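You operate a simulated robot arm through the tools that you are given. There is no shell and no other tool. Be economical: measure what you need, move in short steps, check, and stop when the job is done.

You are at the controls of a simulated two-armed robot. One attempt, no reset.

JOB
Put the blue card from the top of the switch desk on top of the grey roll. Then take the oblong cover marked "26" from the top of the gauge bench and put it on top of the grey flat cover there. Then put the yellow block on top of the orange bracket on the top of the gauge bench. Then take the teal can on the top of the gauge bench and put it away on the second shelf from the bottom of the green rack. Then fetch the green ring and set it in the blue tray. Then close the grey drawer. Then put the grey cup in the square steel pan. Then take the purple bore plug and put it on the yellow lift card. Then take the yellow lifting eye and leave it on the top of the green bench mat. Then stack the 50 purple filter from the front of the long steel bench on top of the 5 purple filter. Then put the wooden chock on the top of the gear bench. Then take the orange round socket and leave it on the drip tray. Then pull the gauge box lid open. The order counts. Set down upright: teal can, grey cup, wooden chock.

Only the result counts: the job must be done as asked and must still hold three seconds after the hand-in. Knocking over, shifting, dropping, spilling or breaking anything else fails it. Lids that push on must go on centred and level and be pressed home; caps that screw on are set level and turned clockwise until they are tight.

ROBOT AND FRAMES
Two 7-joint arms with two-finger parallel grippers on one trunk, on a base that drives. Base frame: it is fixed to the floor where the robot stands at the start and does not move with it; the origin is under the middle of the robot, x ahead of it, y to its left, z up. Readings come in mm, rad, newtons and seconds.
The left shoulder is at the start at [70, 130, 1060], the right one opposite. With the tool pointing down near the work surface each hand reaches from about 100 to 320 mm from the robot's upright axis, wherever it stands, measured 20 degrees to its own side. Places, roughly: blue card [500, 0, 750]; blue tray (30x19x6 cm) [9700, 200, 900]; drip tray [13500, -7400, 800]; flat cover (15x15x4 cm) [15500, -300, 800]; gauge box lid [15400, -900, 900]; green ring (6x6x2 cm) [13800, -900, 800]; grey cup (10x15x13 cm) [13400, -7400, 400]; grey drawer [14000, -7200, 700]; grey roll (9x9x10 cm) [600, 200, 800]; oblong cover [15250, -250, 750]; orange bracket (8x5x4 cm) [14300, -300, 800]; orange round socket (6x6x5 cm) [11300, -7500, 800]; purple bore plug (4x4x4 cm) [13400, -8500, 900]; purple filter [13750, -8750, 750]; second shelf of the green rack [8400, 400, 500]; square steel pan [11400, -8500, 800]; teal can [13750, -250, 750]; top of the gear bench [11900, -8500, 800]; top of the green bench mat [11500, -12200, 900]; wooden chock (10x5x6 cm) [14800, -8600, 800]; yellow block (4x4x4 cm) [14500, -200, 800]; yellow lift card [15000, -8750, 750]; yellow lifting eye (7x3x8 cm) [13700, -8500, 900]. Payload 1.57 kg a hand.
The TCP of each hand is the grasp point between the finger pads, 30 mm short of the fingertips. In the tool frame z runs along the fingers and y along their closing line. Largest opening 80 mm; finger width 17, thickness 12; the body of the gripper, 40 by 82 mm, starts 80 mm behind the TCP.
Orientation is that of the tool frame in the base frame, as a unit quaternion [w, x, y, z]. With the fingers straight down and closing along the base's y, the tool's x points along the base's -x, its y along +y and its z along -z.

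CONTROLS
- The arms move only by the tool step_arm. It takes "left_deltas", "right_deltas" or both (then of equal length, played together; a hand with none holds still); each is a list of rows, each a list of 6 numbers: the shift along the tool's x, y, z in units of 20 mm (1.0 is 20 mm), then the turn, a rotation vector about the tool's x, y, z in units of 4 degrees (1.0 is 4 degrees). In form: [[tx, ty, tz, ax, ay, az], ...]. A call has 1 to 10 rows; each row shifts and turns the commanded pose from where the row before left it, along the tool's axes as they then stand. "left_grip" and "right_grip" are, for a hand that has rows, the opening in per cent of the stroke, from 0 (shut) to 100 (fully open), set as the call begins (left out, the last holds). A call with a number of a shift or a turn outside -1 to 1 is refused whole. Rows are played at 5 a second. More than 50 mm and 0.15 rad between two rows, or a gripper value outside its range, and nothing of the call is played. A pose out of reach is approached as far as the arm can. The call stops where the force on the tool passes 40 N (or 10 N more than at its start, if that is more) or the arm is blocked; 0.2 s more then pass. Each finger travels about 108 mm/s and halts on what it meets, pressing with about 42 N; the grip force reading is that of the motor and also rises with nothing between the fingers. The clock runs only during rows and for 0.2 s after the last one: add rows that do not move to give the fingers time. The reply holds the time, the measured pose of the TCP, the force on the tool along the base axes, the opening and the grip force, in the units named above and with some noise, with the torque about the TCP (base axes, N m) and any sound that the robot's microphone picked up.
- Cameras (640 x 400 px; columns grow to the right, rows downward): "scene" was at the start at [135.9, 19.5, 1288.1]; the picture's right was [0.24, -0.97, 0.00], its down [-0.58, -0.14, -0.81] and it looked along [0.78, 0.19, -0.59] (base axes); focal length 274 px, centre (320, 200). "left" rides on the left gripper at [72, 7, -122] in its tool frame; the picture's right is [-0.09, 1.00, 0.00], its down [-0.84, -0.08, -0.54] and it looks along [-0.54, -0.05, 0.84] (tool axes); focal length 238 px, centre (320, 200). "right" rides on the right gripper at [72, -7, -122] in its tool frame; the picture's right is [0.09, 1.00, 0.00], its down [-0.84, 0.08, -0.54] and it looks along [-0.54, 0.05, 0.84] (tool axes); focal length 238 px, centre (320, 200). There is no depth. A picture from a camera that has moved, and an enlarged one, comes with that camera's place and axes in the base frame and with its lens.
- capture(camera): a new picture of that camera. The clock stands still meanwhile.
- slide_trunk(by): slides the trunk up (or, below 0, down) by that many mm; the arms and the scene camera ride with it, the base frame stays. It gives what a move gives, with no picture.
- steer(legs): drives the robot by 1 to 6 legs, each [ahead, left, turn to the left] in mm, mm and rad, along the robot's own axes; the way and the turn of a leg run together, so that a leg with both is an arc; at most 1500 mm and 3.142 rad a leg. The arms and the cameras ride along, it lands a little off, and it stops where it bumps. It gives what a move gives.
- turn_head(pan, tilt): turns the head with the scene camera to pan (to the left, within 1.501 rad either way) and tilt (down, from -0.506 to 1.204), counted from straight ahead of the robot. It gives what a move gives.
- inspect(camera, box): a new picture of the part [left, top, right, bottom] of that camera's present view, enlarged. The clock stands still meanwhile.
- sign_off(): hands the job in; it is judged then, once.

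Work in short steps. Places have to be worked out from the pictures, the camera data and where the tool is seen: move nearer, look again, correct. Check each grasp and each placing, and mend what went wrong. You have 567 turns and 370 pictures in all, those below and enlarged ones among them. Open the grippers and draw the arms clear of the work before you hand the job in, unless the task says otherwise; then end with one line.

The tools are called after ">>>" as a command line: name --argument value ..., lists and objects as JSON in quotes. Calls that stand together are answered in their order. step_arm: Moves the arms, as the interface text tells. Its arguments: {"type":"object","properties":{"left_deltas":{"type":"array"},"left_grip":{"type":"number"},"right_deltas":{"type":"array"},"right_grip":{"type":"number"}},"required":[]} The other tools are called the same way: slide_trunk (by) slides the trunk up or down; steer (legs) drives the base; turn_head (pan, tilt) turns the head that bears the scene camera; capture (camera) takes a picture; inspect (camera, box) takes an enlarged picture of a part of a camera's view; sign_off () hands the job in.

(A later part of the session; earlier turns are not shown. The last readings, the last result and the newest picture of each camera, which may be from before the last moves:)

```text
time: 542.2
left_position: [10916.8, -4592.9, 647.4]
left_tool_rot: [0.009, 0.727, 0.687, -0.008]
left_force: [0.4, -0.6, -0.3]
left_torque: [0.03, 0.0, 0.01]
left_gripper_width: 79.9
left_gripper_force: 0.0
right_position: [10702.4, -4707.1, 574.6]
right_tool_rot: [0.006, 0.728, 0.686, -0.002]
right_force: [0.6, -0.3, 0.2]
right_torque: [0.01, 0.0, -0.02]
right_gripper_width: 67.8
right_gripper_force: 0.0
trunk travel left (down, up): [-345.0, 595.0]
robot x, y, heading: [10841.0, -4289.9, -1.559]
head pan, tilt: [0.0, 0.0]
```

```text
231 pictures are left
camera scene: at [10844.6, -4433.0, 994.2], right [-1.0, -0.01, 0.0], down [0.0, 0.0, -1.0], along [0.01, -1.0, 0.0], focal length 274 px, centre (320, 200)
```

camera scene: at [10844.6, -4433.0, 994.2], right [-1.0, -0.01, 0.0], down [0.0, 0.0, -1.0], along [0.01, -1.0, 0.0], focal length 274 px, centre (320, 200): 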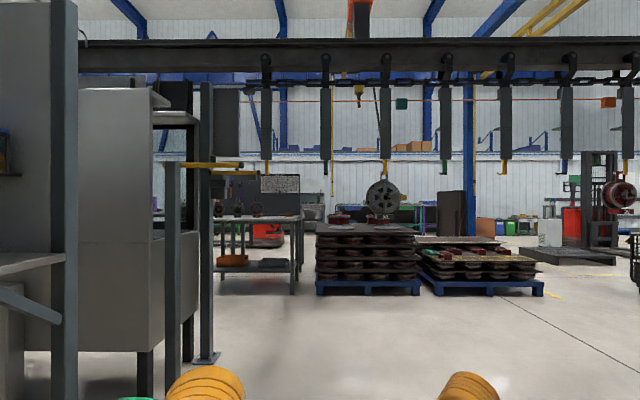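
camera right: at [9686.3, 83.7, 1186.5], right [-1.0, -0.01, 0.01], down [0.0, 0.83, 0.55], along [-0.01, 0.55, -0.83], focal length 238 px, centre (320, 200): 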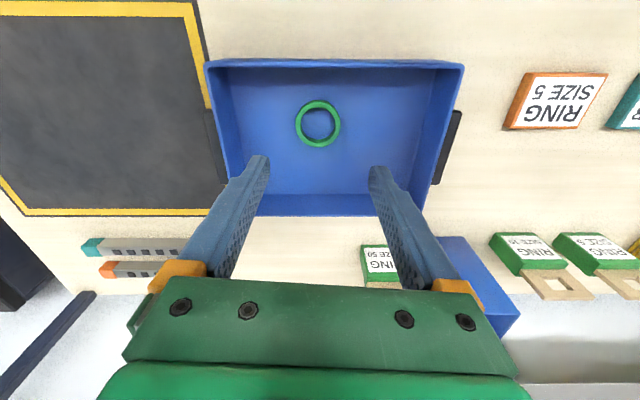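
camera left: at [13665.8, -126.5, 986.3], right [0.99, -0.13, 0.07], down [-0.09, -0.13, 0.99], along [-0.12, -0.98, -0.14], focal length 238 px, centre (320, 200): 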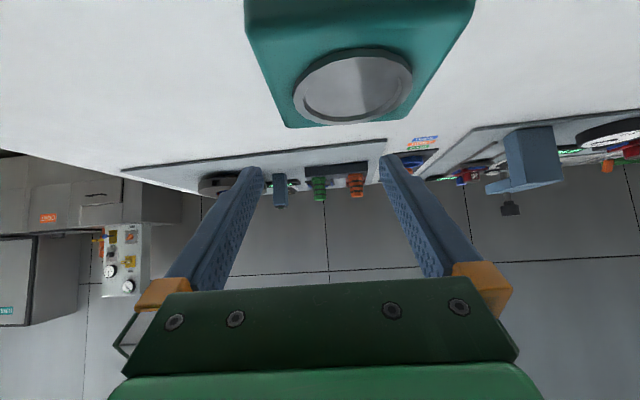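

Clear under the hooks at this trunk height. Drive south to y≈−6800.

>>> steer --legs '[[1480, 70, -0.012], [1020, 70, 0]]'

>>> turn_head --pan 0.9 --tilt 0.1

>>> slide_trunk --by 350

>>> capture --camera "scene"

```text
time: 554.4
left_position: [10973.8, -7124.4, 649.5]
left_tool_rot: [0.008, 0.748, 0.664, -0.007]
left_force: [0.0, 0.1, 0.4]
left_torque: [0.0, 0.0, -0.03]
left_gripper_width: 80.2
left_gripper_force: 0.0
right_position: [10753.6, -7222.3, 574.6]
right_tool_rot: [0.003, 0.747, 0.665, 0.001]
right_force: [-0.8, 4.2, 3.1]
right_torque: [-0.48, -0.04, 0.03]
right_gripper_width: 68.1
right_gripper_force: 0.2
trunk travel left (down, up): [-345.0, 595.0]
robot x, y, heading: [10918.1, -6818.5, -1.622]
head pan, tilt: [0.0, 0.0]
stopped in leg 2: the force on the tool passed its limit at 48 N (the readings are from after the stop); the commanded pose is now the measured one
```

```text
time: 555.6
left_position: [10973.7, -7122.4, 649.5]
left_tool_rot: [0.009, 0.748, 0.664, -0.008]
left_force: [0.1, -0.1, 0.7]
left_torque: [0.0, -0.01, 0.02]
left_gripper_width: 80.0
left_gripper_force: 0.0
right_position: [10752.6, -7222.4, 574.5]
right_tool_rot: [0.003, 0.747, 0.665, 0.0]
right_force: [0.5, 5.7, 2.3]
right_torque: [-0.53, -0.13, 0.02]
right_gripper_width: 68.1
right_gripper_force: 0.1
trunk travel left (down, up): [-345.0, 595.0]
robot x, y, heading: [10916.1, -6815.4, -1.623]
head pan, tilt: [0.901, 0.099]
```

```text
time: 559.0
left_position: [10974.1, -7124.8, 998.6]
left_tool_rot: [0.008, 0.747, 0.664, -0.008]
left_force: [-0.4, -0.1, 0.5]
left_torque: [0.0, 0.0, 0.01]
left_gripper_width: 79.9
left_gripper_force: 0.1
right_position: [10752.4, -7223.2, 924.2]
right_tool_rot: [0.002, 0.747, 0.665, 0.001]
right_force: [0.0, 0.0, -0.3]
right_torque: [0.0, 0.01, 0.0]
right_gripper_width: 67.9
right_gripper_force: 0.1
trunk travel left (down, up): [-695.0, 245.0]
robot x, y, heading: [10917.0, -6822.3, -1.621]
head pan, tilt: [0.901, 0.099]
```

```text
230 pictures are left
camera scene: at [10986.1, -6932.3, 1335.1], right [-0.66, -0.75, 0.0], down [-0.07, 0.07, -0.99], along [0.75, -0.66, -0.1], focal length 274 px, centre (320, 200)
```

scene: 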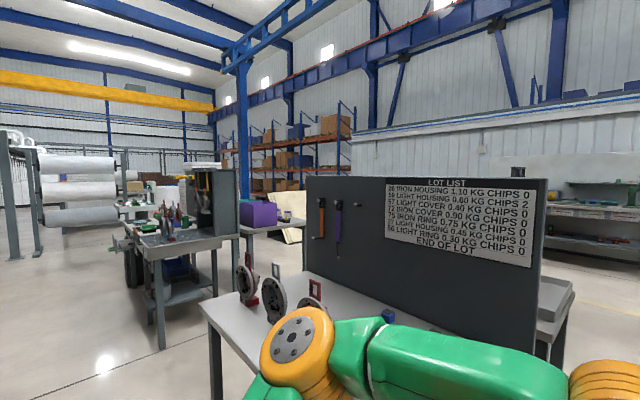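

I touched the pallet stack with the right hand; back off and head east along y≈−6700 facing the tables.

>>> steer --legs '[[-130, 0, 0.05], [0, 1490, 0], [0, 800, 0]]'

>>> turn_head --pan 0.3 --tilt 0.4

>>> capture --camera "scene"

>>> turn_head --pan -0.8 --tilt 0.4

>>> capture --camera "scene"

```text
time: 571.1
left_position: [13261.8, -6995.5, 998.3]
left_tool_rot: [0.009, 0.726, 0.688, -0.007]
left_force: [-0.5, 0.5, 0.6]
left_torque: [0.03, 0.03, 0.0]
left_gripper_width: 80.0
left_gripper_force: 0.0
right_position: [13048.2, -7108.8, 924.3]
right_tool_rot: [0.003, 0.725, 0.688, 0.002]
right_force: [-0.1, -0.4, -0.3]
right_torque: [0.0, 0.04, -0.02]
right_gripper_width: 67.9
right_gripper_force: 0.1
trunk travel left (down, up): [-695.0, 245.0]
robot x, y, heading: [13192.3, -6696.7, -1.559]
head pan, tilt: [0.901, 0.099]
```

```text
time: 572.1
left_position: [13262.6, -6996.6, 998.6]
left_tool_rot: [0.009, 0.726, 0.688, -0.007]
left_force: [-0.7, 1.2, -0.4]
left_torque: [0.06, 0.0, 0.0]
left_gripper_width: 80.1
left_gripper_force: 0.0
right_position: [13049.4, -7108.2, 923.8]
right_tool_rot: [0.002, 0.726, 0.688, 0.0]
right_force: [-0.1, 0.2, 0.0]
right_torque: [0.02, 0.02, -0.03]
right_gripper_width: 68.2
right_gripper_force: 0.0
trunk travel left (down, up): [-695.0, 245.0]
robot x, y, heading: [13189.5, -6694.9, -1.556]
head pan, tilt: [0.3, 0.4]
```

```text
229 pictures are left
camera scene: at [13218.5, -6835.0, 1307.3], right [-0.95, -0.31, 0.0], down [-0.12, 0.37, -0.92], along [0.28, -0.88, -0.39], focal length 274 px, centre (320, 200)
```

scene: 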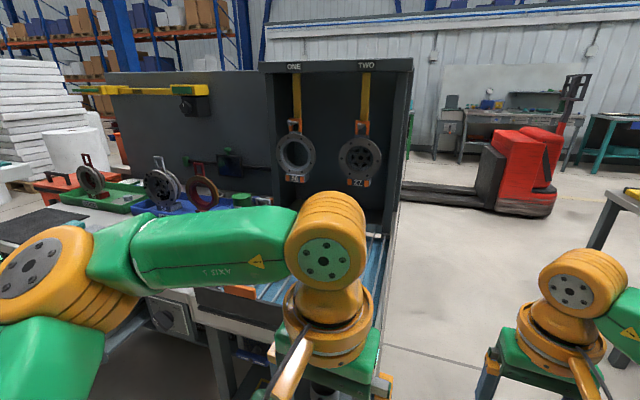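

```text
time: 573.4
left_position: [13262.9, -6996.3, 998.3]
left_tool_rot: [0.009, 0.726, 0.688, -0.007]
left_force: [-0.7, 0.0, -0.4]
left_torque: [0.0, 0.0, -0.01]
left_gripper_width: 80.0
left_gripper_force: 0.0
right_position: [13048.4, -7108.3, 925.3]
right_tool_rot: [0.002, 0.725, 0.689, 0.0]
right_force: [0.0, 0.1, -0.8]
right_torque: [0.03, -0.02, 0.0]
right_gripper_width: 67.9
right_gripper_force: 0.0
trunk travel left (down, up): [-695.0, 245.0]
robot x, y, heading: [13189.5, -6693.5, -1.557]
head pan, tilt: [-0.799, 0.4]
```

```text
228 pictures are left
camera scene: at [13124.4, -6812.6, 1307.2], right [-0.71, 0.71, 0.0], down [0.28, 0.28, -0.92], along [-0.65, -0.65, -0.39], focal length 274 px, centre (320, 200)
```

scene: 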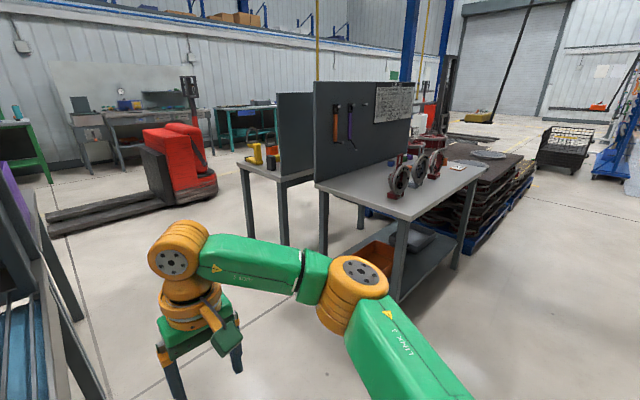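

The east bench is ahead. Move left 500 to face it and look down at the drawer area.

>>> steer --legs '[[0, 560, -0.01]]'

>>> turn_head --pan 0.0 --tilt 0.6

>>> capture --camera "scene"

>>> capture --camera "left"

>>> capture --camera "right"

```text
time: 576.7
left_position: [13831.1, -6987.7, 998.9]
left_tool_rot: [0.009, 0.726, 0.687, -0.008]
left_force: [0.2, -0.4, 0.1]
left_torque: [-0.02, -0.01, -0.01]
left_gripper_width: 80.1
left_gripper_force: 0.0
right_position: [13616.7, -7101.4, 924.2]
right_tool_rot: [0.003, 0.726, 0.688, 0.001]
right_force: [-0.3, 0.1, 0.4]
right_torque: [0.0, 0.0, -0.01]
right_gripper_width: 68.2
right_gripper_force: 0.1
trunk travel left (down, up): [-695.0, 245.0]
robot x, y, heading: [13756.5, -6690.6, -1.564]
head pan, tilt: [-0.799, 0.4]
```

```text
time: 577.8
left_position: [13832.2, -6988.5, 998.8]
left_tool_rot: [0.009, 0.727, 0.686, -0.007]
left_force: [0.2, 0.2, 1.6]
left_torque: [0.01, -0.04, -0.01]
left_gripper_width: 79.9
left_gripper_force: 0.1
right_position: [13617.3, -7101.6, 924.7]
right_tool_rot: [0.001, 0.726, 0.688, 0.001]
right_force: [-0.3, -0.4, 0.2]
right_torque: [0.01, 0.0, 0.01]
right_gripper_width: 68.2
right_gripper_force: 0.1
trunk travel left (down, up): [-695.0, 245.0]
robot x, y, heading: [13757.2, -6690.5, -1.556]
head pan, tilt: [0.0, 0.6]
```

```text
227 pictures are left
camera scene: at [13760.2, -6828.1, 1289.0], right [-1.0, -0.01, 0.0], down [-0.01, 0.56, -0.83], along [0.01, -0.83, -0.56], focal length 274 px, centre (320, 200)
```

scene: 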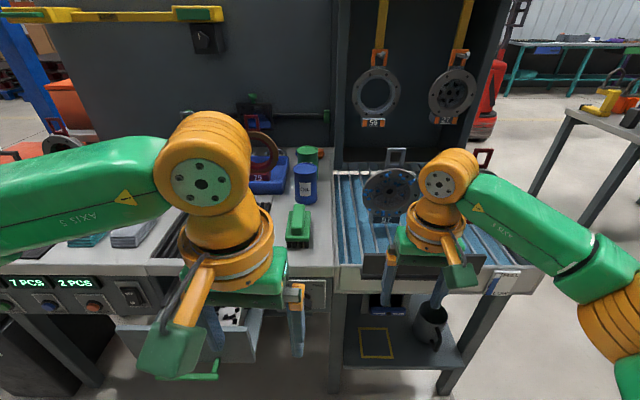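

```text
226 pictures are left
camera left: at [13843.5, -6914.0, 1118.7], right [0.99, -0.15, 0.0], down [-0.12, -0.82, 0.56], along [-0.08, -0.55, -0.83], focal length 238 px, centre (320, 200)
```

left: 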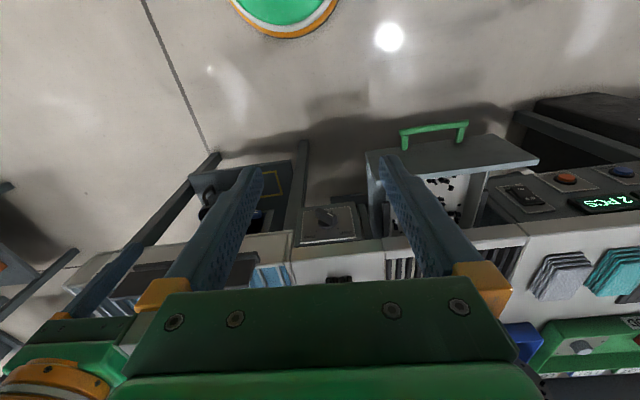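

```text
225 pictures are left
camera right: at [13615.1, -7029.2, 1046.0], right [1.0, 0.04, 0.0], down [0.03, -0.84, 0.54], along [0.02, -0.54, -0.84], focal length 238 px, centre (320, 200)
```

right: 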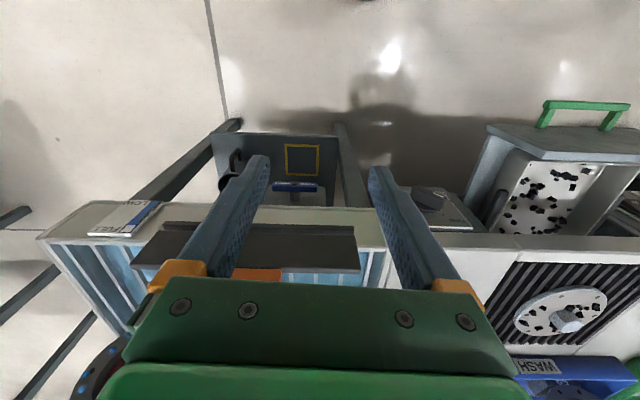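

The grey drawer stands open with a green handle at ≈[14055,−7104,636]. I retract the right hand up, move the base so the left arm faces the drawer, then lower the trunk.

>>> step_arm --right_deltas '[[1, 0, -1, 0, 0, 0], [1, 0, -1, 0, 0, 0], [1, 0, -1, 0, 0, 0], [1, 0, -1, 0, 0, 0], [0.5, 0, -1, 0, 0, 0], [0, 0, -1, 0, 0, 0], [0, 0, -1, 0, 0, 0], [0, 0, -1, 0, 0, 0]]' --right_grip 100

>>> steer --legs '[[0, 180, 0]]'

>>> capture --camera "left"

>>> capture --camera "scene"

```text
time: 579.6
left_position: [13832.6, -6988.1, 997.8]
left_tool_rot: [0.009, 0.727, 0.687, -0.008]
left_force: [0.1, -0.1, 0.6]
left_torque: [-0.01, -0.01, 0.03]
left_gripper_width: 80.0
left_gripper_force: 0.0
right_position: [13623.8, -7010.4, 1083.6]
right_tool_rot: [0.002, 0.726, 0.688, 0.0]
right_force: [0.3, -0.9, -1.0]
right_torque: [-0.03, 0.0, -0.01]
right_gripper_width: 79.9
right_gripper_force: 0.0
trunk travel left (down, up): [-695.0, 245.0]
robot x, y, heading: [13759.1, -6688.0, -1.561]
head pan, tilt: [0.0, 0.6]
```

```text
time: 581.1
left_position: [14011.4, -6986.6, 997.8]
left_tool_rot: [0.009, 0.728, 0.686, -0.008]
left_force: [0.1, -0.4, -0.2]
left_torque: [0.0, -0.01, 0.03]
left_gripper_width: 80.1
left_gripper_force: 0.1
right_position: [13802.5, -7007.4, 1082.3]
right_tool_rot: [0.003, 0.726, 0.687, 0.001]
right_force: [-0.5, 0.0, 0.2]
right_torque: [0.0, -0.03, 0.0]
right_gripper_width: 80.0
right_gripper_force: 0.0
trunk travel left (down, up): [-695.0, 245.0]
robot x, y, heading: [13937.6, -6683.0, -1.565]
head pan, tilt: [0.0, 0.6]
```

```text
224 pictures are left
camera left: at [14022.0, -6912.1, 1118.8], right [0.99, -0.15, 0.01], down [-0.13, -0.82, 0.56], along [-0.08, -0.55, -0.83], focal length 238 px, centre (320, 200)
```

left: 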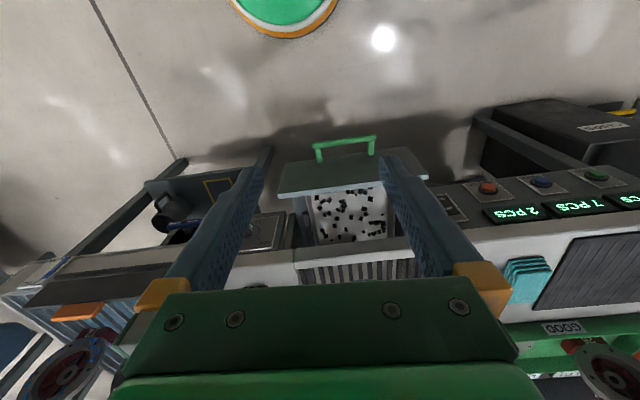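

```text
223 pictures are left
camera scene: at [13938.6, -6826.0, 1289.0], right [-1.0, -0.01, 0.0], down [0.0, 0.57, -0.82], along [0.01, -0.82, -0.57], focal length 274 px, centre (320, 200)
```

scene: 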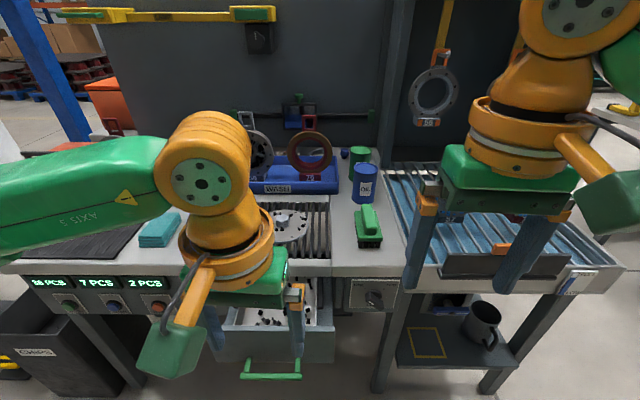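

Handle ≈[14049,−7099,645]. Move base forward 60, lower trunk 200, close the left gripper and lower it in front of the handle.

>>> steer --legs '[[60, 0, -0.006]]'

>>> slide_trunk --by -200

>>> step_arm --left_deltas '[[0, 0.95, 0, 0, 0, 0], [0, 0.95, 1, 0, 0, 0], [0, 0, 1, 0, 0, 0], [0, 0, 1, 0, 0, 0], [0, 0, 1, 0, 0, 0], [0, 0, 1, 0, 0, 0], [0, 0, 1, 0, 0, 0], [0, 0, 1, 0, 0, 0]]' --left_grip 0

>>> capture --camera "left"

>>> capture --camera "scene"

```text
time: 582.1
left_position: [14011.2, -7043.5, 999.2]
left_tool_rot: [0.01, 0.73, 0.684, -0.01]
left_force: [-0.1, 0.1, 0.5]
left_torque: [-0.03, -0.02, -0.01]
left_gripper_width: 80.0
left_gripper_force: 0.1
right_position: [13802.8, -7064.9, 1083.5]
right_tool_rot: [0.003, 0.729, 0.685, -0.001]
right_force: [-0.1, 1.1, 0.6]
right_torque: [0.01, 0.01, -0.01]
right_gripper_width: 80.0
right_gripper_force: 0.1
trunk travel left (down, up): [-695.0, 245.0]
robot x, y, heading: [13939.7, -6748.8, -1.567]
head pan, tilt: [0.0, 0.6]
```

```text
time: 584.3
left_position: [14011.2, -7047.0, 799.0]
left_tool_rot: [0.009, 0.73, 0.684, -0.007]
left_force: [-0.5, -0.1, 1.1]
left_torque: [0.01, 0.0, -0.01]
left_gripper_width: 80.0
left_gripper_force: 0.0
right_position: [13803.3, -7068.7, 881.9]
right_tool_rot: [0.003, 0.729, 0.685, 0.002]
right_force: [-0.4, 0.1, -0.1]
right_torque: [0.02, 0.01, 0.01]
right_gripper_width: 80.0
right_gripper_force: 0.1
trunk travel left (down, up): [-495.0, 445.0]
robot x, y, heading: [13941.2, -6746.3, -1.567]
head pan, tilt: [0.0, 0.6]
```

```text
time: 586.1
left_position: [14049.0, -7054.7, 659.2]
left_tool_rot: [0.008, 0.73, 0.684, -0.008]
left_force: [0.5, 0.0, 0.1]
left_torque: [0.01, 0.02, -0.01]
left_gripper_width: 0.1
left_gripper_force: 21.4
right_position: [13802.8, -7067.8, 882.6]
right_tool_rot: [0.002, 0.729, 0.684, 0.0]
right_force: [-0.4, 0.0, -0.3]
right_torque: [0.01, 0.02, -0.01]
right_gripper_width: 80.0
right_gripper_force: 0.2
trunk travel left (down, up): [-495.0, 445.0]
robot x, y, heading: [13939.1, -6747.0, -1.568]
head pan, tilt: [0.0, 0.6]
```

```text
222 pictures are left
camera left: at [14061.6, -6979.7, 779.0], right [0.99, -0.16, 0.0], down [-0.13, -0.82, 0.56], along [-0.08, -0.55, -0.83], focal length 238 px, centre (320, 200)
```

left: 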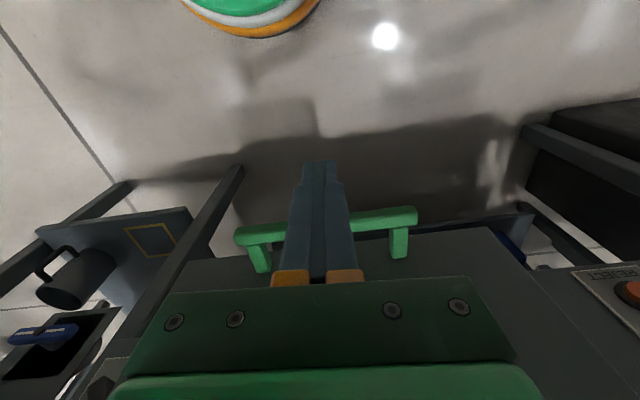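

```text
221 pictures are left
camera scene: at [13940.6, -6886.3, 1089.0], right [-1.0, 0.0, 0.0], down [0.0, 0.57, -0.82], along [0.0, -0.82, -0.57], focal length 274 px, centre (320, 200)
```

scene: 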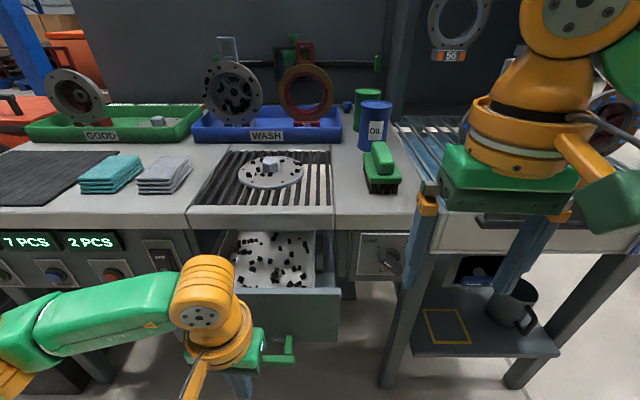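

Fingers are in front of the handle's middle. Push forward (−y) in small steps.

>>> step_arm --left_deltas '[[-0.5, 0, 0, 0, 0, 0], [-0.5, 0, 0, 0, 0, 0], [-0.5, 0, 0, 0, 0, 0], [-0.5, 0, 0, 0, 0, 0]]'

>>> step_arm --left_deltas '[[-0.5, 0, 0, 0, 0, 0], [-0.5, 0, 0, 0, 0, 0], [-0.5, 0, 0, 0, 0, 0], [-0.5, 0, 0, 0, 0, 0]]'

>>> capture --camera "left"

```text
time: 587.1
left_position: [14046.6, -7092.5, 661.8]
left_tool_rot: [0.009, 0.729, 0.684, -0.008]
left_force: [0.4, -0.3, -0.1]
left_torque: [0.01, 0.01, -0.05]
left_gripper_width: 0.0
left_gripper_force: 21.2
right_position: [13802.2, -7067.7, 882.0]
right_tool_rot: [0.002, 0.729, 0.685, 0.002]
right_force: [-1.0, 0.8, 0.2]
right_torque: [-0.01, -0.01, -0.03]
right_gripper_width: 79.6
right_gripper_force: 0.0
trunk travel left (down, up): [-495.0, 445.0]
robot x, y, heading: [13938.5, -6745.4, -1.565]
head pan, tilt: [0.0, 0.6]
```

```text
time: 588.1
left_position: [14043.5, -7131.9, 660.8]
left_tool_rot: [0.009, 0.73, 0.684, -0.007]
left_force: [-0.2, 0.5, 0.0]
left_torque: [0.02, 0.02, 0.01]
left_gripper_width: 0.0
left_gripper_force: 21.5
right_position: [13802.7, -7068.1, 882.9]
right_tool_rot: [0.002, 0.729, 0.685, 0.001]
right_force: [0.3, 1.1, -0.4]
right_torque: [0.01, 0.01, 0.03]
right_gripper_width: 79.9
right_gripper_force: 0.1
trunk travel left (down, up): [-495.0, 445.0]
robot x, y, heading: [13939.6, -6744.8, -1.568]
head pan, tilt: [0.0, 0.6]
```

```text
220 pictures are left
camera left: at [14055.6, -7057.6, 780.4], right [0.99, -0.16, 0.0], down [-0.13, -0.82, 0.56], along [-0.08, -0.55, -0.83], focal length 238 px, centre (320, 200)
```

left: 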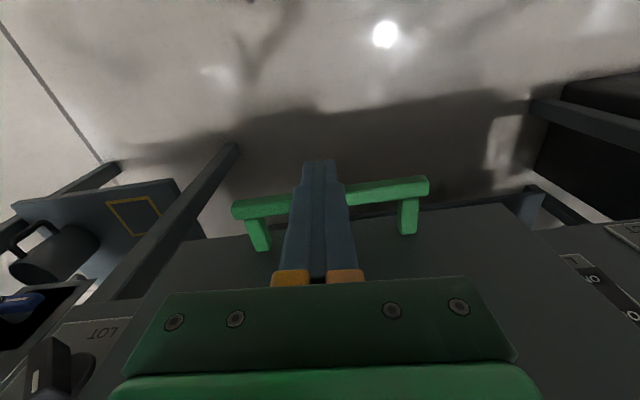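

Not touching yet; continue pushing in steps, watching force.

>>> step_arm --left_deltas '[[-0.5, 0, 0, 0, 0, 0], [-0.5, 0, 0, 0, 0, 0]]'

>>> step_arm --left_deltas '[[-0.5, 0, 0, 0, 0, 0], [-0.5, 0, 0, 0, 0, 0]]'

>>> capture --camera "scene"

```text
time: 588.7
left_position: [14041.4, -7152.1, 661.6]
left_tool_rot: [0.007, 0.729, 0.684, -0.007]
left_force: [-0.3, 0.2, 0.1]
left_torque: [0.02, -0.01, -0.01]
left_gripper_width: 0.0
left_gripper_force: 21.5
right_position: [13802.7, -7068.1, 881.7]
right_tool_rot: [0.003, 0.729, 0.685, 0.002]
right_force: [0.5, 0.5, -0.9]
right_torque: [0.0, 0.03, 0.0]
right_gripper_width: 79.8
right_gripper_force: 0.1
trunk travel left (down, up): [-495.0, 445.0]
robot x, y, heading: [13937.2, -6746.7, -1.568]
head pan, tilt: [0.0, 0.6]
```

```text
time: 589.3
left_position: [14039.6, -7171.5, 662.0]
left_tool_rot: [0.008, 0.73, 0.684, -0.007]
left_force: [0.4, 0.2, 0.2]
left_torque: [0.04, 0.0, -0.01]
left_gripper_width: 0.1
left_gripper_force: 21.2
right_position: [13802.0, -7068.1, 882.5]
right_tool_rot: [0.003, 0.728, 0.685, 0.002]
right_force: [0.0, 0.1, 1.2]
right_torque: [-0.07, 0.0, 0.0]
right_gripper_width: 80.1
right_gripper_force: 0.1
trunk travel left (down, up): [-495.0, 445.0]
robot x, y, heading: [13937.0, -6745.8, -1.568]
head pan, tilt: [0.0, 0.6]
```

```text
219 pictures are left
camera scene: at [13940.4, -6886.3, 1088.9], right [-1.0, 0.0, 0.0], down [0.0, 0.57, -0.82], along [0.0, -0.82, -0.57], focal length 274 px, centre (320, 200)
```

scene: 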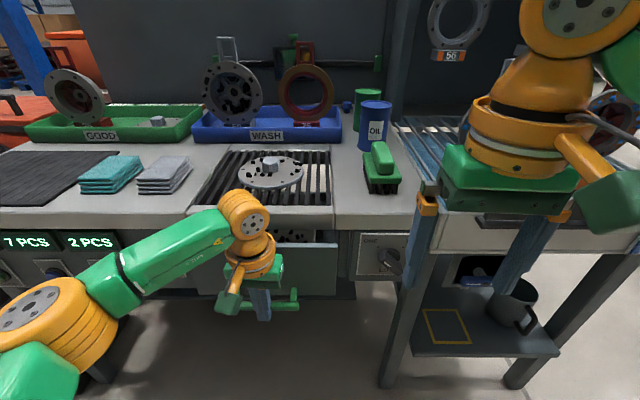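

The drawer is sliding in freely. Continue until it stops.

>>> step_arm --left_deltas '[[-0.5, 0, 0, 0, 0, 0], [-0.5, 0, 0, 0, 0, 0], [-0.5, 0, 0, 0, 0, 0]]'

>>> step_arm --left_deltas '[[-0.5, 0, 0, 0, 0, 0], [-0.5, 0, 0, 0, 0, 0]]'

>>> capture --camera "scene"

```text
time: 590.1
left_position: [14038.7, -7200.6, 662.1]
left_tool_rot: [0.009, 0.73, 0.684, -0.007]
left_force: [-0.3, 0.2, 0.4]
left_torque: [0.02, -0.01, -0.01]
left_gripper_width: 0.0
left_gripper_force: 21.6
right_position: [13802.8, -7068.0, 882.7]
right_tool_rot: [0.002, 0.729, 0.685, 0.001]
right_force: [-0.1, 0.2, 0.5]
right_torque: [-0.01, 0.01, -0.02]
right_gripper_width: 80.1
right_gripper_force: 0.1
trunk travel left (down, up): [-495.0, 445.0]
robot x, y, heading: [13937.8, -6745.7, -1.563]
head pan, tilt: [0.0, 0.6]
```

```text
time: 590.6
left_position: [14037.6, -7207.1, 661.8]
left_tool_rot: [0.002, 0.73, 0.684, 0.001]
left_force: [0.7, 17.4, 1.6]
left_torque: [0.41, -0.12, 0.05]
left_gripper_width: 0.0
left_gripper_force: 21.1
right_position: [13802.3, -7065.1, 883.6]
right_tool_rot: [0.003, 0.728, 0.685, 0.0]
right_force: [0.2, 0.5, 0.6]
right_torque: [0.04, 0.0, 0.0]
right_gripper_width: 79.6
right_gripper_force: 0.0
trunk travel left (down, up): [-495.0, 445.0]
robot x, y, heading: [13942.0, -6745.1, -1.563]
head pan, tilt: [0.0, 0.6]
stopped in row 2 (left hand): the force on the tool passed its limit at 50 N (the readings are from after the stop); the commanded pose is now the measured one
```

```text
218 pictures are left
camera scene: at [13940.4, -6881.4, 1089.8], right [-1.0, -0.01, 0.0], down [0.0, 0.56, -0.83], along [0.01, -0.83, -0.56], focal length 274 px, centre (320, 200)
```

scene: 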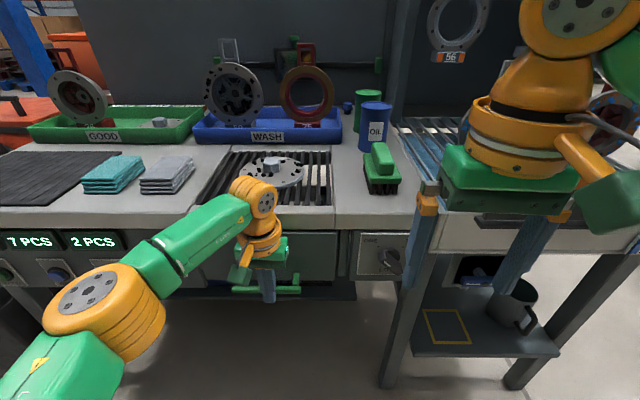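

The drawer is flush. Withdraw the hand, then look at the grey cup on the lower shelf.

>>> step_arm --left_deltas '[[0.5, 0, 0, 0, 0, 0], [1, 0, 0, 0, 0, 0], [1, 0, 0, 0, 0, 0], [1, 0, 0, 0, 0, 0], [1, 0, -1, 0, 0, 0], [1, 0, -1, 0, 0, 0], [0, 0, -1, 0, 0, 0], [0, 0, -1, 0, 0, 0], [0, 0, -1, 0, 0, 0]]'

>>> steer --legs '[[-150, -330, 0]]'

>>> turn_head --pan -0.3 --tilt 0.65

>>> capture --camera "scene"

```text
time: 592.6
left_position: [14043.5, -7099.6, 760.6]
left_tool_rot: [0.002, 0.73, 0.683, 0.0]
left_force: [0.0, -0.3, 0.2]
left_torque: [-0.03, 0.01, -0.01]
left_gripper_width: 0.0
left_gripper_force: 21.0
right_position: [13802.8, -7067.3, 882.3]
right_tool_rot: [0.003, 0.728, 0.685, 0.001]
right_force: [0.6, -0.5, 0.4]
right_torque: [0.0, -0.01, 0.02]
right_gripper_width: 80.0
right_gripper_force: 0.1
trunk travel left (down, up): [-495.0, 445.0]
robot x, y, heading: [13938.7, -6742.9, -1.568]
head pan, tilt: [0.0, 0.6]
```

```text
time: 595.0
left_position: [13704.7, -6951.1, 760.2]
left_tool_rot: [0.002, 0.727, 0.686, 0.0]
left_force: [0.2, -0.2, -0.4]
left_torque: [0.01, -0.01, 0.02]
left_gripper_width: 0.1
left_gripper_force: 21.7
right_position: [13462.9, -6921.0, 882.8]
right_tool_rot: [0.002, 0.725, 0.689, 0.001]
right_force: [-1.1, 0.0, -0.1]
right_torque: [-0.01, -0.02, -0.03]
right_gripper_width: 79.8
right_gripper_force: 0.0
trunk travel left (down, up): [-495.0, 445.0]
robot x, y, heading: [13594.6, -6593.1, -1.555]
head pan, tilt: [0.0, 0.6]
```

```text
time: 595.8
left_position: [13705.8, -6950.5, 760.2]
left_tool_rot: [0.003, 0.727, 0.686, -0.001]
left_force: [0.3, 0.5, 0.6]
left_torque: [0.01, -0.02, 0.01]
left_gripper_width: 0.0
left_gripper_force: 21.1
right_position: [13464.7, -6919.7, 881.9]
right_tool_rot: [0.002, 0.725, 0.688, 0.001]
right_force: [0.1, -0.7, 0.5]
right_torque: [-0.03, 0.0, -0.01]
right_gripper_width: 80.1
right_gripper_force: 0.1
trunk travel left (down, up): [-495.0, 445.0]
robot x, y, heading: [13597.7, -6595.5, -1.553]
head pan, tilt: [-0.3, 0.649]
```

```text
217 pictures are left
camera scene: at [13574.7, -6732.2, 1084.7], right [-0.96, 0.28, 0.0], down [0.17, 0.58, -0.8], along [-0.22, -0.76, -0.6], focal length 274 px, centre (320, 200)
```

scene: 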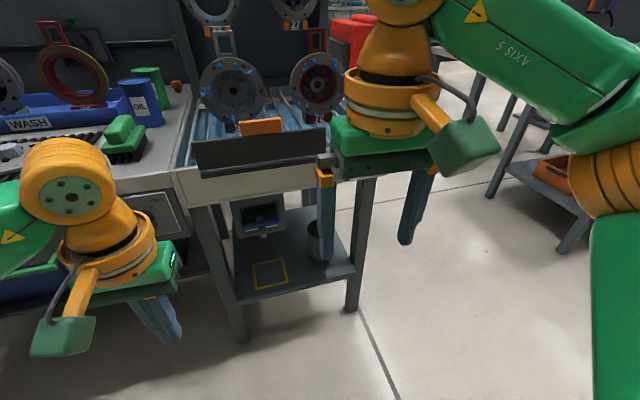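

Lower the trunk to see the shelf, and shift the right hand sideways out of view.

>>> slide_trunk --by -300

>>> step_arm --right_deltas '[[0, -1, 0, 0, 0, 0], [0, -1, 0, 0, 0, 0], [0, -1, 0, 0, 0, 0], [0, -1, 0, 0, 0, 0], [0, -1, 0, 0, 0, 0]]'

>>> turn_head --pan -0.3 --tilt 0.45

>>> capture --camera "scene"

```text
time: 598.8
left_position: [13705.9, -6951.1, 459.9]
left_tool_rot: [0.002, 0.727, 0.687, 0.001]
left_force: [-0.2, -0.5, 0.1]
left_torque: [0.03, -0.03, 0.0]
left_gripper_width: 0.0
left_gripper_force: 20.9
right_position: [13464.1, -6920.8, 582.6]
right_tool_rot: [0.001, 0.725, 0.689, 0.002]
right_force: [-0.3, 0.6, -1.1]
right_torque: [0.04, 0.0, 0.03]
right_gripper_width: 80.2
right_gripper_force: 0.1
trunk travel left (down, up): [-195.0, 745.0]
robot x, y, heading: [13599.2, -6600.5, -1.558]
head pan, tilt: [-0.3, 0.649]
```

```text
time: 600.0
left_position: [13705.7, -6951.3, 460.9]
left_tool_rot: [0.003, 0.728, 0.686, 0.0]
left_force: [-1.2, 0.3, 0.2]
left_torque: [0.03, 0.02, -0.02]
left_gripper_width: 0.0
left_gripper_force: 21.6
right_position: [13363.0, -6914.8, 583.3]
right_tool_rot: [0.002, 0.725, 0.688, 0.001]
right_force: [-0.7, 0.3, 0.1]
right_torque: [0.0, -0.04, -0.02]
right_gripper_width: 80.0
right_gripper_force: 0.0
trunk travel left (down, up): [-195.0, 745.0]
robot x, y, heading: [13595.8, -6599.8, -1.553]
head pan, tilt: [-0.3, 0.649]
```

```text
time: 600.7
left_position: [13705.5, -6950.8, 460.2]
left_tool_rot: [0.002, 0.727, 0.687, 0.0]
left_force: [-0.1, -0.4, -0.8]
left_torque: [-0.01, -0.01, -0.02]
left_gripper_width: 0.0
left_gripper_force: 21.3
right_position: [13363.8, -6914.2, 582.7]
right_tool_rot: [0.002, 0.725, 0.688, 0.001]
right_force: [0.3, 0.1, 0.6]
right_torque: [-0.03, -0.01, -0.01]
right_gripper_width: 80.1
right_gripper_force: 0.0
trunk travel left (down, up): [-195.0, 745.0]
robot x, y, heading: [13595.8, -6596.5, -1.555]
head pan, tilt: [-0.3, 0.45]
```

```text
216 pictures are left
camera scene: at [13573.1, -6737.0, 802.5], right [-0.96, 0.28, 0.0], down [0.12, 0.42, -0.9], along [-0.25, -0.86, -0.44], focal length 274 px, centre (320, 200)
```

scene: 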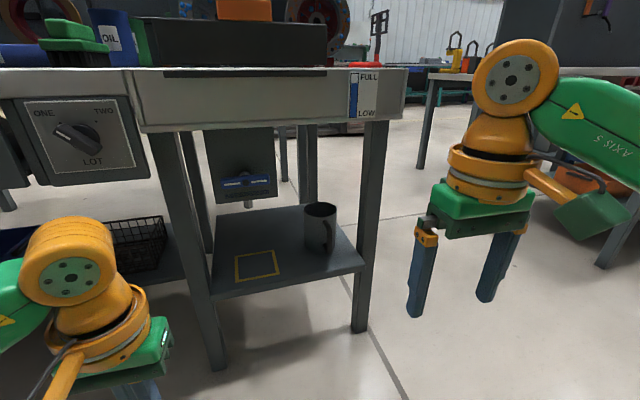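

Zoom on the cup.

>>> inspect --camera "scene" --box '[260, 180, 380, 280]'

>>> capture --camera "right"

```text
4.00 times, centred on (320, 230) of scene
camera zoom: at [13573.1, -6737.0, 802.5], right [-0.96, 0.28, 0.0], down [0.12, 0.42, -0.9], along [-0.25, -0.86, -0.44], focal length 1097 px, centre (320, 80)
```

zoom: 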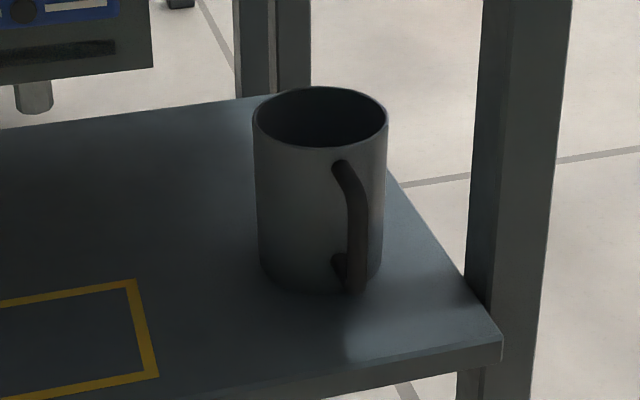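

```text
214 pictures are left
camera right: at [13361.8, -6842.9, 704.1], right [1.0, 0.04, 0.0], down [0.03, -0.84, 0.54], along [0.03, -0.54, -0.84], focal length 238 px, centre (320, 200)
```

right: 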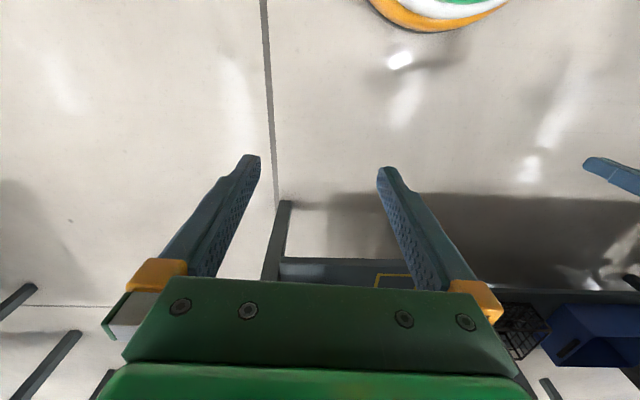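

Cup ≈[13377,−7412], rim z≈430 on a shelf at ≈300, handle facing me. I'll take it by the rim on its +x side with the right hand pitched 48°. Pitch the hand first.

>>> step_arm --right_deltas '[[0, 0, 0, 0, 0, -0.75], [0, 0, 0, 0, -1, 0], [0, 0, 0, 0, -1, 0], [0, 0, 0, 0, -1, 0], [0, 0, 0, 0, -1, 0], [0, 0, 0, 0, -1, 0], [0, 0, 0, 0, -1, 0], [0, 0, 0, 0, -1, 0], [0, 0, 0, 0, -1, 0], [0, 0, 0, 0, -1, 0]]' --right_grip 55

>>> step_arm --right_deltas '[[0, 0, 0, 0, -1, 0], [0, 0, 0, 0, -1, 0], [0, 0, 0, 0, -1, 0], [0, 0, 0, 0, 0, 0]]'

>>> capture --camera "right"

```text
time: 602.9
left_position: [13706.0, -6951.0, 459.9]
left_tool_rot: [0.003, 0.727, 0.687, 0.0]
left_force: [0.5, -0.4, -0.8]
left_torque: [0.01, -0.01, 0.0]
left_gripper_width: 0.0
left_gripper_force: 20.6
right_position: [13364.2, -6915.4, 582.3]
right_tool_rot: [0.222, 0.672, 0.672, -0.218]
right_force: [-0.2, 0.6, -1.3]
right_torque: [-0.02, -0.02, -0.01]
right_gripper_width: 44.2
right_gripper_force: 0.1
trunk travel left (down, up): [-195.0, 745.0]
robot x, y, heading: [13601.4, -6598.5, -1.56]
head pan, tilt: [-0.3, 0.45]
```

```text
time: 603.9
left_position: [13705.5, -6951.2, 460.1]
left_tool_rot: [0.003, 0.727, 0.687, 0.0]
left_force: [0.2, -0.1, -0.3]
left_torque: [-0.02, -0.02, -0.01]
left_gripper_width: 0.0
left_gripper_force: 20.8
right_position: [13364.4, -6915.8, 582.9]
right_tool_rot: [0.289, 0.647, 0.644, -0.287]
right_force: [-0.9, 0.6, -0.7]
right_torque: [0.01, 0.03, -0.02]
right_gripper_width: 44.0
right_gripper_force: 0.1
trunk travel left (down, up): [-195.0, 745.0]
robot x, y, heading: [13595.7, -6598.1, -1.557]
head pan, tilt: [-0.3, 0.45]
```

```text
213 pictures are left
camera right: at [13358.9, -6776.4, 609.8], right [1.0, 0.06, -0.06], down [0.07, -0.15, 0.99], along [0.05, -0.99, -0.16], focal length 238 px, centre (320, 200)
```

right: 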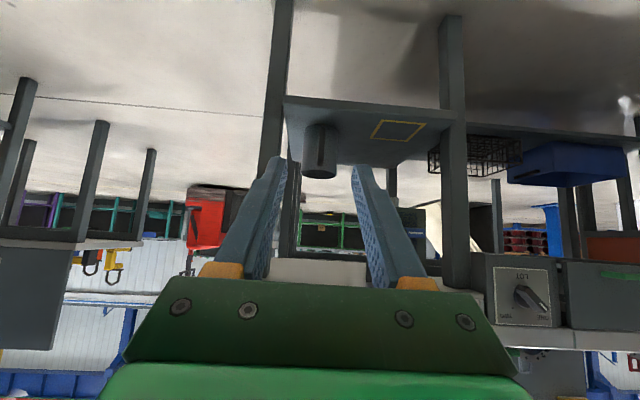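

Extend the hand to pre-grasp pose relative to the body, then drive in carefully.

>>> step_arm --right_deltas '[[0.047, 0.437, 1, 0, 0, 0], [0.047, 0.437, 1, 0, 0, 0], [0.047, 0.437, 1, 0, 0, 0], [0.047, 0.437, 1, 0, 0, 0], [0.047, 0.437, 1, 0, 0, 0], [0.047, 0.437, 1, 0, 0, 0], [0.047, 0.437, 1, 0, 0, 0]]'

>>> steer --legs '[[200, 0, -0.012]]'

>>> capture --camera "right"

>>> capture --camera "scene"

```text
time: 605.5
left_position: [13707.2, -6951.4, 459.8]
left_tool_rot: [0.003, 0.727, 0.687, 0.0]
left_force: [-0.1, -0.4, 0.5]
left_torque: [-0.04, 0.0, -0.01]
left_gripper_width: 0.0
left_gripper_force: 20.7
right_position: [13425.4, -7014.7, 484.1]
right_tool_rot: [0.29, 0.646, 0.645, -0.287]
right_force: [-0.3, 0.6, -0.2]
right_torque: [0.03, -0.03, 0.01]
right_gripper_width: 44.0
right_gripper_force: 0.1
trunk travel left (down, up): [-195.0, 745.0]
robot x, y, heading: [13597.5, -6594.4, -1.558]
head pan, tilt: [-0.3, 0.45]
```

```text
time: 607.1
left_position: [13705.6, -7148.8, 459.8]
left_tool_rot: [0.003, 0.731, 0.683, 0.0]
left_force: [-0.3, -0.2, 0.3]
left_torque: [0.0, 0.01, -0.01]
left_gripper_width: 0.0
left_gripper_force: 21.4
right_position: [13422.7, -7211.7, 483.0]
right_tool_rot: [0.289, 0.65, 0.641, -0.288]
right_force: [-0.4, 0.3, 0.8]
right_torque: [-0.02, 0.0, -0.01]
right_gripper_width: 44.0
right_gripper_force: 0.0
trunk travel left (down, up): [-195.0, 745.0]
robot x, y, heading: [13600.2, -6793.9, -1.566]
head pan, tilt: [-0.3, 0.45]
```

```text
212 pictures are left
camera right: at [13418.4, -7072.2, 511.8], right [1.0, 0.05, -0.06], down [0.07, -0.16, 0.99], along [0.04, -0.99, -0.16], focal length 238 px, centre (320, 200)
```

right: 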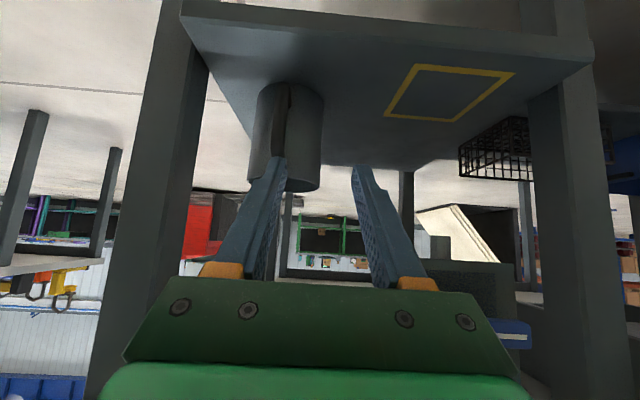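

```text
211 pictures are left
camera scene: at [13573.4, -6934.1, 802.5], right [-0.96, 0.29, 0.0], down [0.13, 0.42, -0.9], along [-0.26, -0.86, -0.44], focal length 274 px, centre (320, 200)
```

scene: 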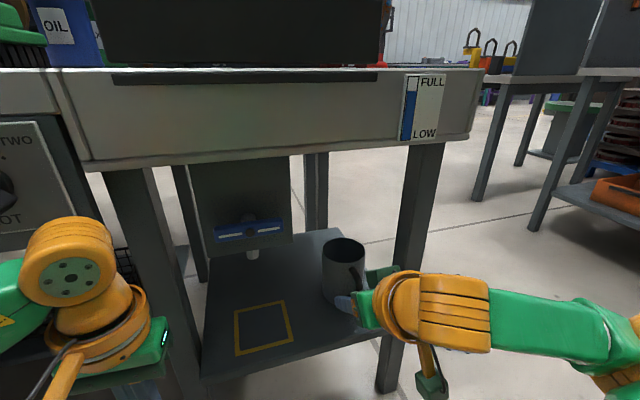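

Cup centre ≈[13382,−7402], rim ≈432. Drive forward 110 and shift 7 mm.

>>> steer --legs '[[110, 0, 0]]'

>>> step_arm --right_deltas '[[0, 0.35, 0, 0, 0, 0], [0, 0, 0, 0, 0, 0]]'

>>> capture --camera "right"

>>> capture --camera "scene"

```text
time: 608.4
left_position: [13703.1, -7249.9, 461.0]
left_tool_rot: [0.006, 0.736, 0.677, 0.0]
left_force: [0.1, 0.2, 0.2]
left_torque: [0.01, -0.02, 0.03]
left_gripper_width: 0.0
left_gripper_force: 21.7
right_position: [13422.6, -7313.5, 486.7]
right_tool_rot: [0.289, 0.648, 0.641, -0.291]
right_force: [-0.6, -0.3, 1.1]
right_torque: [-0.02, 0.0, -0.02]
right_gripper_width: 43.9
right_gripper_force: 0.0
trunk travel left (down, up): [-195.0, 745.0]
robot x, y, heading: [13600.0, -6902.8, -1.561]
head pan, tilt: [-0.3, 0.45]
stopped in leg 1: the robot was blocked; the commanded pose is now the measured one
```

```text
time: 609.0
left_position: [13702.2, -7251.4, 461.5]
left_tool_rot: [0.005, 0.735, 0.678, 0.0]
left_force: [-0.1, -0.2, 0.5]
left_torque: [-0.04, 0.04, 0.03]
left_gripper_width: 0.0
left_gripper_force: 21.0
right_position: [13430.5, -7312.9, 487.1]
right_tool_rot: [0.29, 0.649, 0.641, -0.291]
right_force: [-0.4, -0.2, -0.2]
right_torque: [0.01, -0.01, 0.04]
right_gripper_width: 44.1
right_gripper_force: 0.1
trunk travel left (down, up): [-195.0, 745.0]
robot x, y, heading: [13600.4, -6899.6, -1.569]
head pan, tilt: [-0.3, 0.45]
```

```text
210 pictures are left
camera right: at [13425.8, -7175.0, 514.0], right [1.0, 0.05, -0.07], down [0.07, -0.15, 0.99], along [0.04, -0.99, -0.15], focal length 238 px, centre (320, 200)
```

right: 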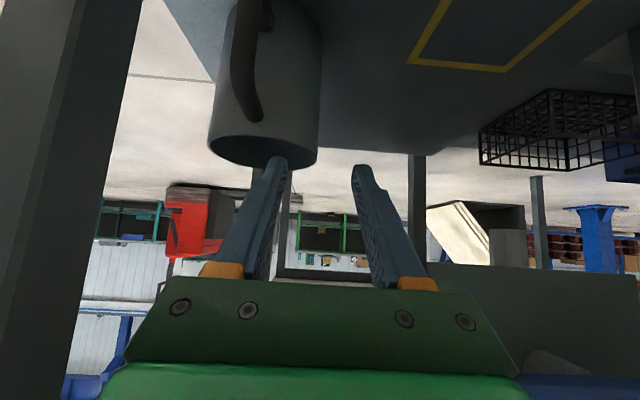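

```text
209 pictures are left
camera scene: at [13573.7, -7034.4, 803.6], right [-0.96, 0.29, 0.0], down [0.13, 0.41, -0.9], along [-0.26, -0.86, -0.43], focal length 274 px, centre (320, 200)
```

scene: 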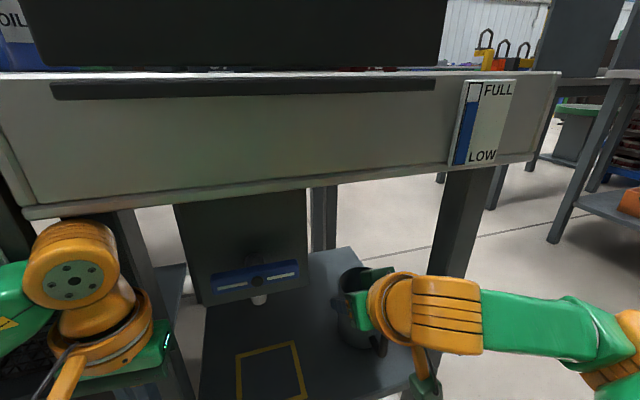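

My left hand touched the table leg; retract it. The cup's +x wall aligns with the fingers, so then advance along the tool axis.

>>> step_arm --left_deltas '[[1, 0, 0, 0, 0, 0], [1, 0, 0, 0, 0, 0], [1, 0, 0, 0, 0, 0], [1, 0, 0, 0, 0, 0]]'

>>> step_arm --right_deltas '[[0, -0.1, 1, 0, 0, 0], [0, 0, 1, 0, 0, 0], [0, 0, 0.5, 0, 0, 0], [0, 0, 0, 0, 0, 0]]'

>>> capture --camera "right"

```text
time: 610.0
left_position: [13708.5, -7173.5, 457.1]
left_tool_rot: [0.003, 0.735, 0.678, 0.003]
left_force: [-0.1, 0.8, -0.8]
left_torque: [0.03, -0.01, 0.0]
left_gripper_width: 0.0
left_gripper_force: 20.5
right_position: [13429.7, -7316.9, 484.0]
right_tool_rot: [0.289, 0.649, 0.642, -0.288]
right_force: [0.6, -0.3, -0.5]
right_torque: [-0.03, -0.01, 0.02]
right_gripper_width: 43.7
right_gripper_force: 0.0
trunk travel left (down, up): [-195.0, 745.0]
robot x, y, heading: [13600.4, -6898.1, -1.566]
head pan, tilt: [-0.3, 0.45]
```

```text
time: 610.6
left_position: [13708.6, -7174.9, 457.3]
left_tool_rot: [0.003, 0.736, 0.677, 0.004]
left_force: [0.1, -0.2, -0.3]
left_torque: [0.04, -0.03, -0.01]
left_gripper_width: 0.2
left_gripper_force: 21.9
right_position: [13428.3, -7346.8, 464.4]
right_tool_rot: [0.295, 0.647, 0.639, -0.294]
right_force: [-1.4, -2.0, 3.8]
right_torque: [0.08, 0.05, 0.04]
right_gripper_width: 44.0
right_gripper_force: 0.1
trunk travel left (down, up): [-195.0, 745.0]
robot x, y, heading: [13601.2, -6903.7, -1.568]
head pan, tilt: [-0.3, 0.45]
stopped in row 3 (right hand): the force on the tool passed its limit at 47 N (the readings are from after the stop); the commanded pose is now the measured one
```

```text
208 pictures are left
camera right: at [13423.3, -7207.5, 489.1], right [1.0, 0.05, -0.06], down [0.07, -0.14, 0.99], along [0.04, -0.99, -0.14], focal length 238 px, centre (320, 200)
```

right: 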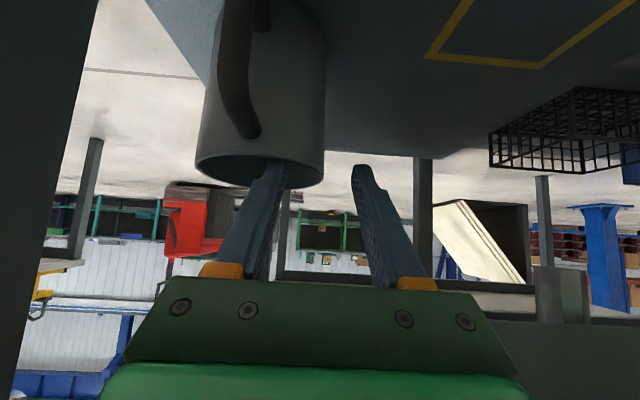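

The inner finger met the near rim. Back off, shift the hand up/forward 30 mm perpendicular, and look.

>>> step_arm --right_deltas '[[0, 0, -1, 0, 0, 0], [-0.75, 0, 0, 0, 0, 0], [-0.75, 0, 0, 0, 0, 0], [0, 0, 0.7, 0, 0, 0], [0, 0, 0, 0, 0, 0]]'

>>> capture --camera "right"

>>> inspect --camera "scene" --box '[290, 220, 450, 370]'

```text
time: 611.8
left_position: [13708.5, -7174.3, 456.7]
left_tool_rot: [0.003, 0.735, 0.678, 0.003]
left_force: [-0.1, -0.1, 0.4]
left_torque: [0.0, 0.01, 0.02]
left_gripper_width: 0.0
left_gripper_force: 21.5
right_position: [13427.7, -7360.6, 490.2]
right_tool_rot: [0.294, 0.647, 0.64, -0.293]
right_force: [0.8, 0.4, -0.1]
right_torque: [0.01, 0.03, 0.0]
right_gripper_width: 43.9
right_gripper_force: 0.1
trunk travel left (down, up): [-195.0, 745.0]
robot x, y, heading: [13599.8, -6901.4, -1.565]
head pan, tilt: [-0.3, 0.45]
```

```text
207 pictures are left
camera right: at [13422.4, -7223.0, 515.8], right [1.0, 0.05, -0.06], down [0.07, -0.14, 0.99], along [0.04, -0.99, -0.14], focal length 238 px, centre (320, 200)
```

right: 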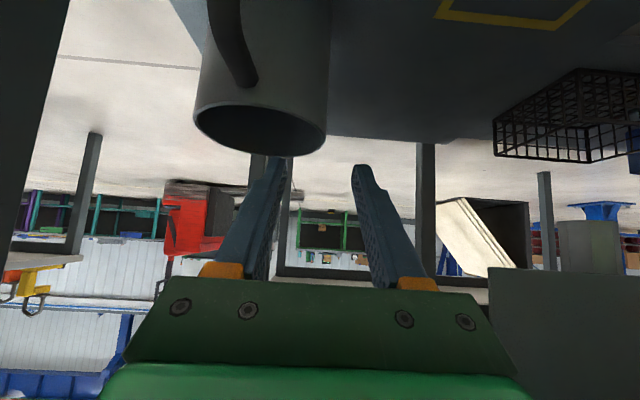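

```text
2.67 times, centred on (370, 295) of scene
camera zoom: at [13573.5, -7039.5, 802.5], right [-0.96, 0.29, 0.0], down [0.13, 0.42, -0.9], along [-0.26, -0.86, -0.44], focal length 731 px, centre (187, -53)
```

zoom: 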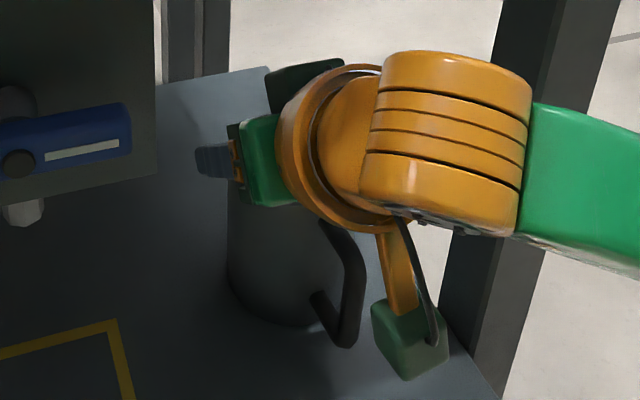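

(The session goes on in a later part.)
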